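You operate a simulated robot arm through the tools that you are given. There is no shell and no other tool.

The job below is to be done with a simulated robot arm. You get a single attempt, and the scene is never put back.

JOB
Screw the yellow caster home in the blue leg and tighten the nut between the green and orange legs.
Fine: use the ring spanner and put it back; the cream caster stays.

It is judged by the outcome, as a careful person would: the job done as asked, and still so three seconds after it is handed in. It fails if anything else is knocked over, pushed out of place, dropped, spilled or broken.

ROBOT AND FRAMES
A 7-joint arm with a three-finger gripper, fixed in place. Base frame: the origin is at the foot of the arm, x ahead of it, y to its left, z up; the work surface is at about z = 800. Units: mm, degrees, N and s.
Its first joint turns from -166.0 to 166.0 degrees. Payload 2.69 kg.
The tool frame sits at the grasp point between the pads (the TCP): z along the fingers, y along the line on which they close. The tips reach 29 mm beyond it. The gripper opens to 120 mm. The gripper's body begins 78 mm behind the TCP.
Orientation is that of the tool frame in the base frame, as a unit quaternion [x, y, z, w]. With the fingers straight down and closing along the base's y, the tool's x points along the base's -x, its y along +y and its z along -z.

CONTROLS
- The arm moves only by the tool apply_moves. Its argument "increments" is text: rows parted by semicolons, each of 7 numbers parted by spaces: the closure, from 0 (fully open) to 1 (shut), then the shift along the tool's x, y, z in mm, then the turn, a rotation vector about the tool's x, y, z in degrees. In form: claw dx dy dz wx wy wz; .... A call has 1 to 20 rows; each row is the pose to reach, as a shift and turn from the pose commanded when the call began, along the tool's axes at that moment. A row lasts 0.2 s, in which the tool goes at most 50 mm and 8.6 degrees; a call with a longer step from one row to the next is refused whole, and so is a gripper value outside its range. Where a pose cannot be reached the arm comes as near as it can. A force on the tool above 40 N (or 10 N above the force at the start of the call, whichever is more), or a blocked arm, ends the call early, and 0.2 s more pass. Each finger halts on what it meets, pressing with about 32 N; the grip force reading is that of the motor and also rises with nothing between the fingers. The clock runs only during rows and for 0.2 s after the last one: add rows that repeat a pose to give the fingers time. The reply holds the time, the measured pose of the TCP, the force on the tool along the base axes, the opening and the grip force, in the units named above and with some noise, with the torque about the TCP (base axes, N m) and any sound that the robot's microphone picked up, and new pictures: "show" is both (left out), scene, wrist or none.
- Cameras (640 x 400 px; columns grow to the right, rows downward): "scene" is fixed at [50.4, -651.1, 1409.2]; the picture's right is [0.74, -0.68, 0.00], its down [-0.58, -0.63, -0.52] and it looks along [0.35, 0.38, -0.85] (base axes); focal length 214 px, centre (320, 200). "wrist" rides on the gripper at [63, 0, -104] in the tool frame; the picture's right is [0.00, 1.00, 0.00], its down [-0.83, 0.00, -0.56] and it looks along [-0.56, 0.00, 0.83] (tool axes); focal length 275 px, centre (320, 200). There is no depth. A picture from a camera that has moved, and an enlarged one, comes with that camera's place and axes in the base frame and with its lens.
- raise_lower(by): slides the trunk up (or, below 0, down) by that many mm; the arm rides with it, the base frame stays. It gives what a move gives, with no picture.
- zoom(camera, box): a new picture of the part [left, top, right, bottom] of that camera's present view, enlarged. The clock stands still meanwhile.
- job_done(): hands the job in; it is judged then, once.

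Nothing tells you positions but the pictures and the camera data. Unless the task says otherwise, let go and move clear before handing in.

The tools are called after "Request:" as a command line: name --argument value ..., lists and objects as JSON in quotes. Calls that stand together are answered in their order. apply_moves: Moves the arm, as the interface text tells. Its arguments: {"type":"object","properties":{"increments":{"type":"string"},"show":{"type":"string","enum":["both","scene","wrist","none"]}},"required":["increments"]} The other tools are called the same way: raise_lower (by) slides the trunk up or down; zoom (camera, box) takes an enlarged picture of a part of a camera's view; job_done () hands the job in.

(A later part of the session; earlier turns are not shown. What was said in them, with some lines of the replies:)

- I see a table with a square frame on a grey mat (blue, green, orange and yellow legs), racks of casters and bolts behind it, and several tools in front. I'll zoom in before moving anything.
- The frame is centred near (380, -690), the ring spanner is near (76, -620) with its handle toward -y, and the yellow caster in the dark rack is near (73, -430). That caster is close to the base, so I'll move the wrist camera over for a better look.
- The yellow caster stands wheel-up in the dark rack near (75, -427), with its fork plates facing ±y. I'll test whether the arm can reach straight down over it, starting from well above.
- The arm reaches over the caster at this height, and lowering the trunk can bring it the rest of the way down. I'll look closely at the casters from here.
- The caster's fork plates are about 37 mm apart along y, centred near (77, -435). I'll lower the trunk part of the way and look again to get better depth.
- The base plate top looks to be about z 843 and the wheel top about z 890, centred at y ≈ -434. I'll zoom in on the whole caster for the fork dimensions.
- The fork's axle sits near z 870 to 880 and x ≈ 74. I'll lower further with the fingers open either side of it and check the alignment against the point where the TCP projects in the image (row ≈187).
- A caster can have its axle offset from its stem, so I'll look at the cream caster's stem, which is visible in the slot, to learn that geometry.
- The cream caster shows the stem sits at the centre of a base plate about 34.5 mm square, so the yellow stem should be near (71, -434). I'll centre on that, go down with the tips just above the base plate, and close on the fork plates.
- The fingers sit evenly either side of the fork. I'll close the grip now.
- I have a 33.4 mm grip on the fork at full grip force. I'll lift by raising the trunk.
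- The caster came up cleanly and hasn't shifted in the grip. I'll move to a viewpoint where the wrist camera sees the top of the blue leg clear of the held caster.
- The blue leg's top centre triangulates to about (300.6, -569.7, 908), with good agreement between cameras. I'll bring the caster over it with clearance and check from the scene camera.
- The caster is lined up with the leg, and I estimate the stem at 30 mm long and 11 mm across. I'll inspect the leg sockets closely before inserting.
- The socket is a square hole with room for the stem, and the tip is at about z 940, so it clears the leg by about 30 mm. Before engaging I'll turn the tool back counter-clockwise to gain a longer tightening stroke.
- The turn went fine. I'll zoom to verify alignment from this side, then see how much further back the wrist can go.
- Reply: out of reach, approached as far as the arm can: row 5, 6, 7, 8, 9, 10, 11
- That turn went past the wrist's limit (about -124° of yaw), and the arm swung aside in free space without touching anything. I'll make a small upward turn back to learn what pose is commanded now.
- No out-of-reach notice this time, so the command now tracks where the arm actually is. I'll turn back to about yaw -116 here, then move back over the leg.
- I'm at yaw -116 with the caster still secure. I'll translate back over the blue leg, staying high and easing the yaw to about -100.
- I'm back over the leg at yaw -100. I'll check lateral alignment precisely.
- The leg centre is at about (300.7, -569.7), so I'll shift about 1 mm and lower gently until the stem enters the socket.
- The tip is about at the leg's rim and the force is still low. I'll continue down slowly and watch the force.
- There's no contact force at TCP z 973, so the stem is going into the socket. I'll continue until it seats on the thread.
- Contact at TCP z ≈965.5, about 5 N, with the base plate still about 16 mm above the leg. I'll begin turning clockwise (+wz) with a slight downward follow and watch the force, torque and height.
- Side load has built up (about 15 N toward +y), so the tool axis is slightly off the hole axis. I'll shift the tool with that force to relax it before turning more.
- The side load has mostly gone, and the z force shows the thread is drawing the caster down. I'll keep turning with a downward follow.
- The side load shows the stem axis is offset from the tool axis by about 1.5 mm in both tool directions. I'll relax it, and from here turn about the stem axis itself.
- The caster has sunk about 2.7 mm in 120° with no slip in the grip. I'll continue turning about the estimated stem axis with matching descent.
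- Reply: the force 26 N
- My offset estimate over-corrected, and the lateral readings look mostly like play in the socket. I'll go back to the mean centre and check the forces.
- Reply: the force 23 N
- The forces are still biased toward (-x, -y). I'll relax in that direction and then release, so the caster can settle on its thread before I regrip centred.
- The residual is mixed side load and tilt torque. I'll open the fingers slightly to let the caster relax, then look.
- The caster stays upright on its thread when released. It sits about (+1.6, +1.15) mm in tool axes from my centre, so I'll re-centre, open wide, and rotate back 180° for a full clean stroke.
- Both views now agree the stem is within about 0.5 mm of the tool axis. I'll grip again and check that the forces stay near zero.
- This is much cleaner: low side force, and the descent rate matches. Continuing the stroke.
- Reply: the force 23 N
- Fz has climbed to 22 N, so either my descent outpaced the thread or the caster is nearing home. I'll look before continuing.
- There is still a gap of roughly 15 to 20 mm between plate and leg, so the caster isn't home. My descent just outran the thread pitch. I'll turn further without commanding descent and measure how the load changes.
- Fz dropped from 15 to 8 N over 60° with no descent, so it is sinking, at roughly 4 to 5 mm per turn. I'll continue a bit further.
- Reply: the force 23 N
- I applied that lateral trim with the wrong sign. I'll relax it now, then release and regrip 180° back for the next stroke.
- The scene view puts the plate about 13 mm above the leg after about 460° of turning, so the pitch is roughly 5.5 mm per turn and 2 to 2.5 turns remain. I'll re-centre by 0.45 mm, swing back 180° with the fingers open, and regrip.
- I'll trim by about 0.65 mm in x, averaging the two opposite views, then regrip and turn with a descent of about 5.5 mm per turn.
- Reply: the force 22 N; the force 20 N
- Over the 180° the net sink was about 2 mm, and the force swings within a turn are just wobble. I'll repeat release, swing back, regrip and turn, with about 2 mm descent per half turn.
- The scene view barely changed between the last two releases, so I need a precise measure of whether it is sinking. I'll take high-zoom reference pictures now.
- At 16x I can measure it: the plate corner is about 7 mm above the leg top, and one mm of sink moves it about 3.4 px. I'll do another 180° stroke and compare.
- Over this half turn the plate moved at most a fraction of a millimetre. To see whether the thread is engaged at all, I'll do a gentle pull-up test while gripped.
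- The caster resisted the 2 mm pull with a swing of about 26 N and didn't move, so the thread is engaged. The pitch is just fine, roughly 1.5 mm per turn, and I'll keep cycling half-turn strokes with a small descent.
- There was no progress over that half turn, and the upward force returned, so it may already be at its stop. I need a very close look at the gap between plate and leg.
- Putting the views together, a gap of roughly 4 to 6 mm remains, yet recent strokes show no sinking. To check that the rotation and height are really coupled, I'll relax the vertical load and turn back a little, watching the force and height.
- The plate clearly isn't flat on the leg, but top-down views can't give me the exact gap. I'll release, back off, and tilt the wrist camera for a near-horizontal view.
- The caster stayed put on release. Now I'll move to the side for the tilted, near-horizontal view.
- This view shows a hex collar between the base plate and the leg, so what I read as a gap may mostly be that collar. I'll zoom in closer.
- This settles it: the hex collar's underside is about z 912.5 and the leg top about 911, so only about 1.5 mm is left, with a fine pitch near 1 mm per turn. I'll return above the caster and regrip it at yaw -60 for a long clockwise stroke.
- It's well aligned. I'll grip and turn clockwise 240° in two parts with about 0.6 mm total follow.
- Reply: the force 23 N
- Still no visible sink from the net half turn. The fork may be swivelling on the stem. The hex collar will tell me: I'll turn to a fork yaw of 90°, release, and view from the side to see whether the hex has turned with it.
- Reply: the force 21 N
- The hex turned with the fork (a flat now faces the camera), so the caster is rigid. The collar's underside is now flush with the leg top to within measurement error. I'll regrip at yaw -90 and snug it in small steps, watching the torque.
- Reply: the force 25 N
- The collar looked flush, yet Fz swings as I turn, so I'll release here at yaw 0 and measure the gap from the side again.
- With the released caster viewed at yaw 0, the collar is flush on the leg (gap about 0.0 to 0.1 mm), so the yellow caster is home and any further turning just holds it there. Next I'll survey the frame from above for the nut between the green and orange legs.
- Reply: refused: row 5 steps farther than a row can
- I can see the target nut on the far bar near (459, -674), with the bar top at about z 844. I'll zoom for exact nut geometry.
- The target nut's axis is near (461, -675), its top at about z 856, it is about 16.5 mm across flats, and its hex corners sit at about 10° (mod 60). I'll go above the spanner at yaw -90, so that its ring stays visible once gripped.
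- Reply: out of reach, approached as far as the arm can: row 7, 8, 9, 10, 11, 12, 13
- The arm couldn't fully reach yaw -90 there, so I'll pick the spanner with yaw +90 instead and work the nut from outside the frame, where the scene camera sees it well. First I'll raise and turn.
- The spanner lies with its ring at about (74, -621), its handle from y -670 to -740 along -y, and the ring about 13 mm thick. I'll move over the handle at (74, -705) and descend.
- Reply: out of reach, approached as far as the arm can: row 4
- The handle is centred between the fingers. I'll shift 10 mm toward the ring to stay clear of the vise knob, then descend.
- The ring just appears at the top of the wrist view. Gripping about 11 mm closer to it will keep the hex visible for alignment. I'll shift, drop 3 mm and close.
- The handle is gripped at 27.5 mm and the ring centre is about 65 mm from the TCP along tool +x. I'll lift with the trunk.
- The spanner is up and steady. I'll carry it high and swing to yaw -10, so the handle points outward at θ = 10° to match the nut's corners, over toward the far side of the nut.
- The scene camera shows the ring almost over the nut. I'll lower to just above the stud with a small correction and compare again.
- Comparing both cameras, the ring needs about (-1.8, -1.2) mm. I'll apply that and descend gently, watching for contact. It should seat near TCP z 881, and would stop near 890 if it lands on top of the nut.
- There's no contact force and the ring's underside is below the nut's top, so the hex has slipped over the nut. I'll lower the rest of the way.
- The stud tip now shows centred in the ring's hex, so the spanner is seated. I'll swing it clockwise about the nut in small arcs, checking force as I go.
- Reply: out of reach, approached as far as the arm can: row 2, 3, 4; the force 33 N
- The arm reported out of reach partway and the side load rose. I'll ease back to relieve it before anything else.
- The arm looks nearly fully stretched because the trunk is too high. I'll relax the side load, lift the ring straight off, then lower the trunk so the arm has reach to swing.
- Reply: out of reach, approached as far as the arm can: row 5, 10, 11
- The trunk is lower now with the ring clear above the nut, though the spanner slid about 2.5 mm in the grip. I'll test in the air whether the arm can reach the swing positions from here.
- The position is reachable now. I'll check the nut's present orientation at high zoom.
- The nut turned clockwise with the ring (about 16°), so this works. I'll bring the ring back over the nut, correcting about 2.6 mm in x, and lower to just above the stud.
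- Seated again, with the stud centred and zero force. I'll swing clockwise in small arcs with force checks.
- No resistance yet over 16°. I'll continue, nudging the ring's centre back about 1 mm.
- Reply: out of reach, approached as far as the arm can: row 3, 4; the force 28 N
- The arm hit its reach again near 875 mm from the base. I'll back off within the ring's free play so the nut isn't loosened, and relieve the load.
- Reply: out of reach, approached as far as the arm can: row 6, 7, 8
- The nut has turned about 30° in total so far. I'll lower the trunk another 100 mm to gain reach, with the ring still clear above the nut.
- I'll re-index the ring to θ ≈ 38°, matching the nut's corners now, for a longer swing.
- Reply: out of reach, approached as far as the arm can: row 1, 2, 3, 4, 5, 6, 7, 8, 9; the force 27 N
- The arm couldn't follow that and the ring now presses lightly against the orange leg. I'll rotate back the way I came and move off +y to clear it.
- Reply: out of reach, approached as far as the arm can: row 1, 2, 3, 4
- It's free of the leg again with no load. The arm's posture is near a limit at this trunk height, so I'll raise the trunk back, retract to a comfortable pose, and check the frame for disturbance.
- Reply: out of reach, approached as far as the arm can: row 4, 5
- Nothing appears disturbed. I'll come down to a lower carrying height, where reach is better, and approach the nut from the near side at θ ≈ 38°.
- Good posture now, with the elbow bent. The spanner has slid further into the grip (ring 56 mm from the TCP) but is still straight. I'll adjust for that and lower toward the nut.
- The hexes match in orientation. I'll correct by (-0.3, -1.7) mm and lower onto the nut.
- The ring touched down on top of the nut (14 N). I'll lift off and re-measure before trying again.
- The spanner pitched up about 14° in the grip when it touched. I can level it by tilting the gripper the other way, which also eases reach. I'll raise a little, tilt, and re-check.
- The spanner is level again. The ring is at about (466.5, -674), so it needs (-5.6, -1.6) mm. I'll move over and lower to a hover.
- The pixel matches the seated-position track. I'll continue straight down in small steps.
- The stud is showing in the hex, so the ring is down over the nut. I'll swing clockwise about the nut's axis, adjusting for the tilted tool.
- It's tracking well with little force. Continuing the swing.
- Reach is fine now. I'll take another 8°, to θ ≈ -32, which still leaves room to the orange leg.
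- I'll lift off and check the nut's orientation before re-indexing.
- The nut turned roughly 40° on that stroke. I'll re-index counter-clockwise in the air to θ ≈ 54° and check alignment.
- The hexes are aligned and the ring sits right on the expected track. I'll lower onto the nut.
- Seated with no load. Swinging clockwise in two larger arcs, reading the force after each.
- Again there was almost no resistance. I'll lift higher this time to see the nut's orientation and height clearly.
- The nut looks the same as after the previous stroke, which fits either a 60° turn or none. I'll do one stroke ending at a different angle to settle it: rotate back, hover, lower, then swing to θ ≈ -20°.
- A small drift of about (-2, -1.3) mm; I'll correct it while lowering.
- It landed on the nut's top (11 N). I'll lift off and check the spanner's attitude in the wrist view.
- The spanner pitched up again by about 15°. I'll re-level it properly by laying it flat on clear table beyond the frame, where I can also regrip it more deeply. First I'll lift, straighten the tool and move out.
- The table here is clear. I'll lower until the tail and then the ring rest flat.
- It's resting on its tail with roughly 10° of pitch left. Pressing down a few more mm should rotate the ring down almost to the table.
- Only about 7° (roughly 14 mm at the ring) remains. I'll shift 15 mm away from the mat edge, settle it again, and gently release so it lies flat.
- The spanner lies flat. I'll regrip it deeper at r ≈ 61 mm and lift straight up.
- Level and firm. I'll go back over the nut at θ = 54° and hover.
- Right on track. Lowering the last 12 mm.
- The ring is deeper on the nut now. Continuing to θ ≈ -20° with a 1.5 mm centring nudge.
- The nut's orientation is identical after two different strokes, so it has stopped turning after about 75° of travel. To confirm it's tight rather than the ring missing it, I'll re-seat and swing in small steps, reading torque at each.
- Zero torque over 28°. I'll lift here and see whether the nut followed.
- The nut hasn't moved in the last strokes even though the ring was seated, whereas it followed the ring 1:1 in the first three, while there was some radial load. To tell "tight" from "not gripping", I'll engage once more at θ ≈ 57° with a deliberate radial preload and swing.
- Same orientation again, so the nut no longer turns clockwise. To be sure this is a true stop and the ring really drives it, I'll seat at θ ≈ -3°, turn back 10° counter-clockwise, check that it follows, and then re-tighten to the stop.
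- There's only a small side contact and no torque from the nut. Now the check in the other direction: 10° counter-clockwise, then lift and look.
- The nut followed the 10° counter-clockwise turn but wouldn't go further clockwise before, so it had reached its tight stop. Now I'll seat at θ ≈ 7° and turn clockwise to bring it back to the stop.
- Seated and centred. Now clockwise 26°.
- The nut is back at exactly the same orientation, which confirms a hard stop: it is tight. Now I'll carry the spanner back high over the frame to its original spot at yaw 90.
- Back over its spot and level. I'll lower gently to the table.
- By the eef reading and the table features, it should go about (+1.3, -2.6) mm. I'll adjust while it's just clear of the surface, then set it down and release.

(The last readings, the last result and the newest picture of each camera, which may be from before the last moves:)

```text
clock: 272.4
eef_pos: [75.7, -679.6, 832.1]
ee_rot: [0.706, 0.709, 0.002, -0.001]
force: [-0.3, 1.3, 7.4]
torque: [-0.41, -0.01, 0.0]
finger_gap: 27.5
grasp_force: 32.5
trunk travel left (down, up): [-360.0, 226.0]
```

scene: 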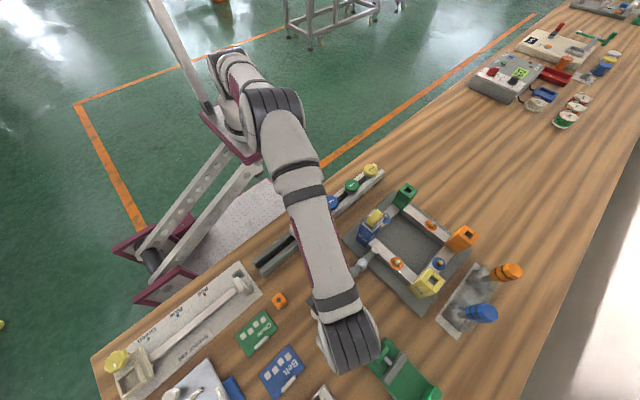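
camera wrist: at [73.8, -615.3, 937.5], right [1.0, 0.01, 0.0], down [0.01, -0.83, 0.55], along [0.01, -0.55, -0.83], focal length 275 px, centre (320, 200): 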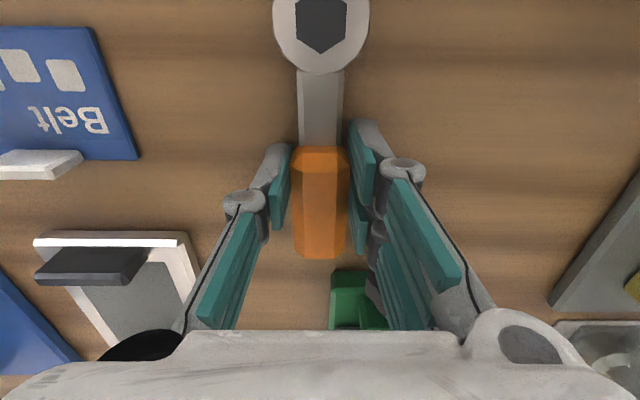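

It's touching down lightly. Releasing now.

Request:
apply_moves --increments "0.77 0 0 0 0 0 0; 0.76 0 0 0 0 0 0; 0.74 0 0 0 0 0 0; 0.7 0 0 0 0 0 0; 0.62 0 0 0 0 0 0; 0.55 0 0 0 0 0 0; 0.5 0 0 -20 0 0 0; 0.5 0 0 -50 0 0 0; 0.5 0 0 -90 0 0 0; 0.5 0 0 -130 0 0 0; 0.5 0 0 -130 0 0 0"

Request:
zoom --camera "wrist" --box '[220, 0, 420, 250]'

```text
clock: 274.8
eef_pos: [74.4, -682.0, 959.2]
ee_rot: [0.706, 0.708, 0.004, -0.002]
force: [-0.5, -1.0, 0.3]
torque: [-0.03, -0.01, 0.0]
finger_gap: 60.1
grasp_force: 0.1
trunk travel left (down, up): [-360.0, 226.0]
camera wrist: at [75.3, -618.8, 1064.2], right [1.0, 0.01, 0.0], down [0.01, -0.83, 0.55], along [0.01, -0.55, -0.83], focal length 275 px, centre (320, 200)
```

scene: 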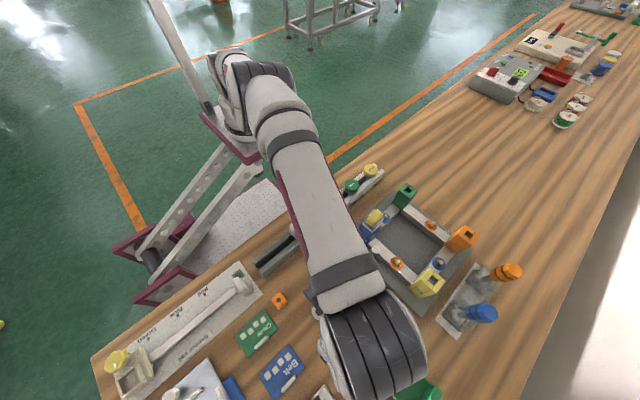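
wrist: 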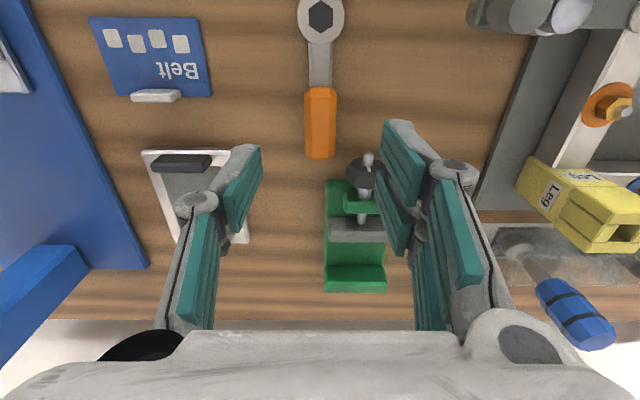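

```text
1.60 times, centred on (320, 125) of wrist
camera zoom: at [75.3, -618.8, 1064.2], right [1.0, 0.01, 0.0], down [0.01, -0.83, 0.55], along [0.01, -0.55, -0.83], focal length 440 px, centre (320, 320)
```

zoom: 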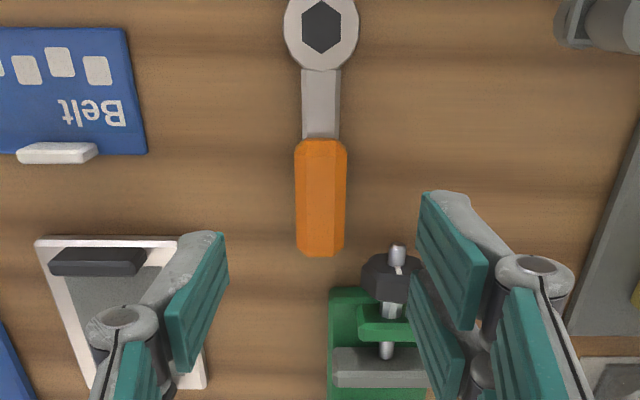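

The spanner is back in place. I'll retreat to where I started and do a final check of the whole scene.

Request:
raise_lower --by 90

Request:
apply_moves --increments "0.4 15 15 -20 0 0 -8; 0.3 35 30 -45 0 0 -16; 0.2 55 45 -70 0 0 -24; 0.1 75 60 -95 0 0 -32; 0 95 75 -120 0 0 -40; 0 110 90 -145 0 0 -48; 0 120 100 -160 0 0 -56; 0 130 110 -170 0 0 -64; 0 135 113 -170 0 0 -72; 0 135 113 -170 0 0 -80; 0 135 113 -170 0 0 -88; 0 135 113 -170 0 0 -90; 0 135 113 -170 0 0 -90"

Request:
zoom --camera "scene" --box '[220, 270, 380, 400]'

Request:
zoom --camera "scene" --box '[330, 170, 490, 310]'

Request:
zoom --camera "scene" --box '[240, 150, 400, 290]'

```text
clock: 276.0
eef_pos: [76.4, -681.3, 1050.0]
ee_rot: [0.706, 0.709, 0.003, -0.003]
force: [0.7, -0.2, 0.0]
torque: [0.02, 0.01, 0.01]
finger_gap: 60.0
grasp_force: 0.0
trunk travel left (down, up): [-450.0, 136.0]
```

```text
clock: 278.8
eef_pos: [187.9, -546.8, 1222.4]
ee_rot: [-0.003, 1.0, 0.002, 0.002]
force: [-0.6, -0.1, 0.6]
torque: [0.0, -0.01, -0.02]
finger_gap: 120.0
grasp_force: 0.1
trunk travel left (down, up): [-450.0, 136.0]
camera wrist: at [125.8, -547.1, 1326.8], right [-0.01, 1.0, 0.01], down [0.83, 0.01, 0.56], along [0.56, 0.01, -0.83], focal length 275 px, centre (320, 200)
```

scene: 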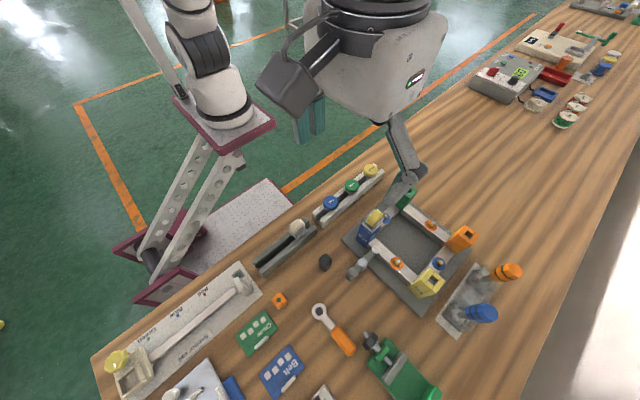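
wrist: 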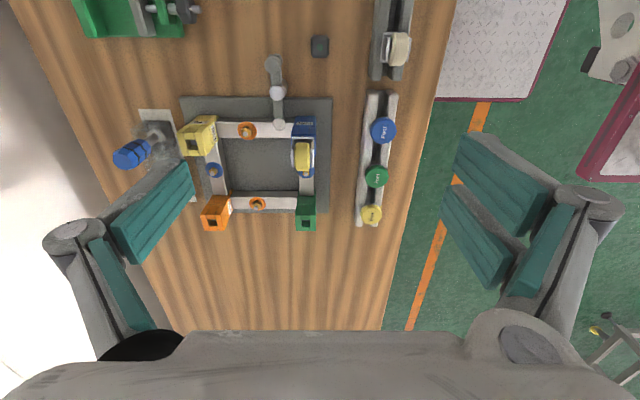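

```text
3.08 times, centred on (300, 335) of scene
camera zoom: at [50.4, -651.1, 1409.2], right [0.74, -0.68, 0.0], down [-0.58, -0.63, -0.52], along [0.35, 0.38, -0.85], focal length 660 px, centre (382, -215)
```

zoom: 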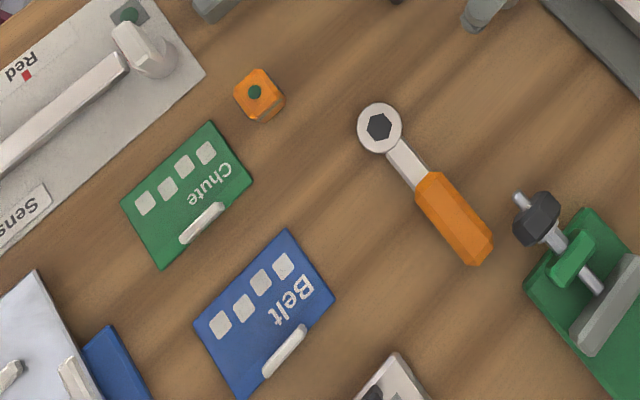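

```text
2.86 times, centred on (410, 240) of scene
camera zoom: at [50.4, -651.1, 1409.2], right [0.74, -0.68, 0.0], down [-0.58, -0.63, -0.52], along [0.35, 0.38, -0.85], focal length 613 px, centre (63, 86)
```

zoom: 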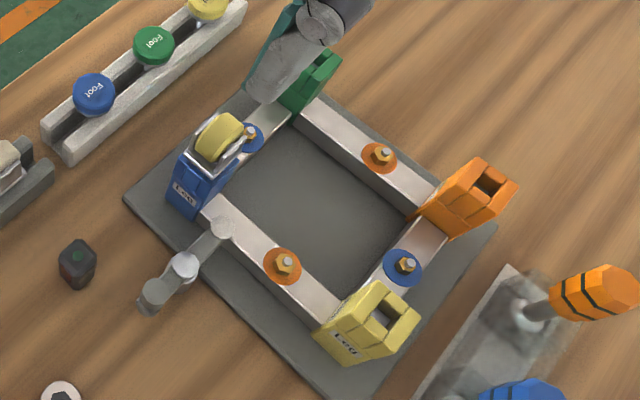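

```text
2.86 times, centred on (320, 220) of scene
camera zoom: at [50.4, -651.1, 1409.2], right [0.74, -0.68, 0.0], down [-0.58, -0.63, -0.52], along [0.35, 0.38, -0.85], focal length 613 px, centre (320, 143)
```

zoom: 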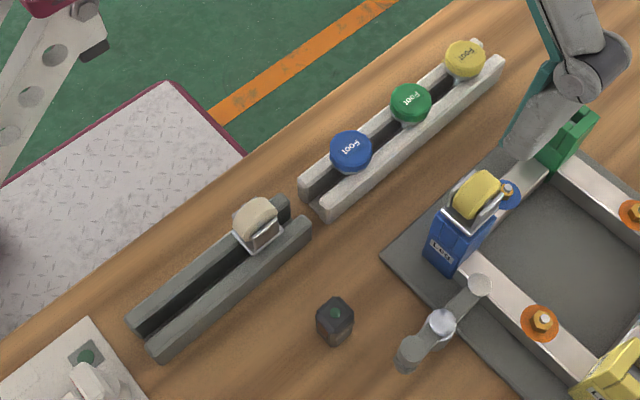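

The yellow caster is screwed home in the blue leg and the nut between the green and orange legs is tightened to its stop. The ring spanner is back within about 2 mm of where it lay. The cream caster and everything else are where they began, and the arm is clear with nothing in the gripper. Handing in.

Request:
job_done

```text
The job is handed in.
```

I screwed the yellow caster home in the blue leg and tightened the nut between the green and orange legs. I used the ring spanner and put it back within about 2 mm of where it lay. I've handed the job in, but no verdict has come back.

- **Caster:** the hex collar under its base plate sits flush on the top of the blue leg, with a gap of about 0 to 0.1 mm from the side. It can still be turned clockwise at that height without resistance, so I judged "home" by the flush fit, not by torque.
- **Nut:** it turned about 75° and then would not go further clockwise. To check, I backed it off about 10° and turned it clockwise again. It stopped at exactly the same place, so I took it as tight. I felt no rise in torque at the stop.
- **Spanner:** it tilted twice in the gripper when it touched down on top of the nut. I laid it down once on clear table beyond the frame to level it and regrip, and the ring end dropped about 14 mm when I let go.
- **Contact:** the spanner's ring pressed briefly against the orange leg (about 27 N) when the arm ran into a limit. In the final pictures the leg and the frame look undisturbed.

The cream caster stayed in its rack. Nothing else looks moved, and the arm is back at its starting position with an empty gripper.
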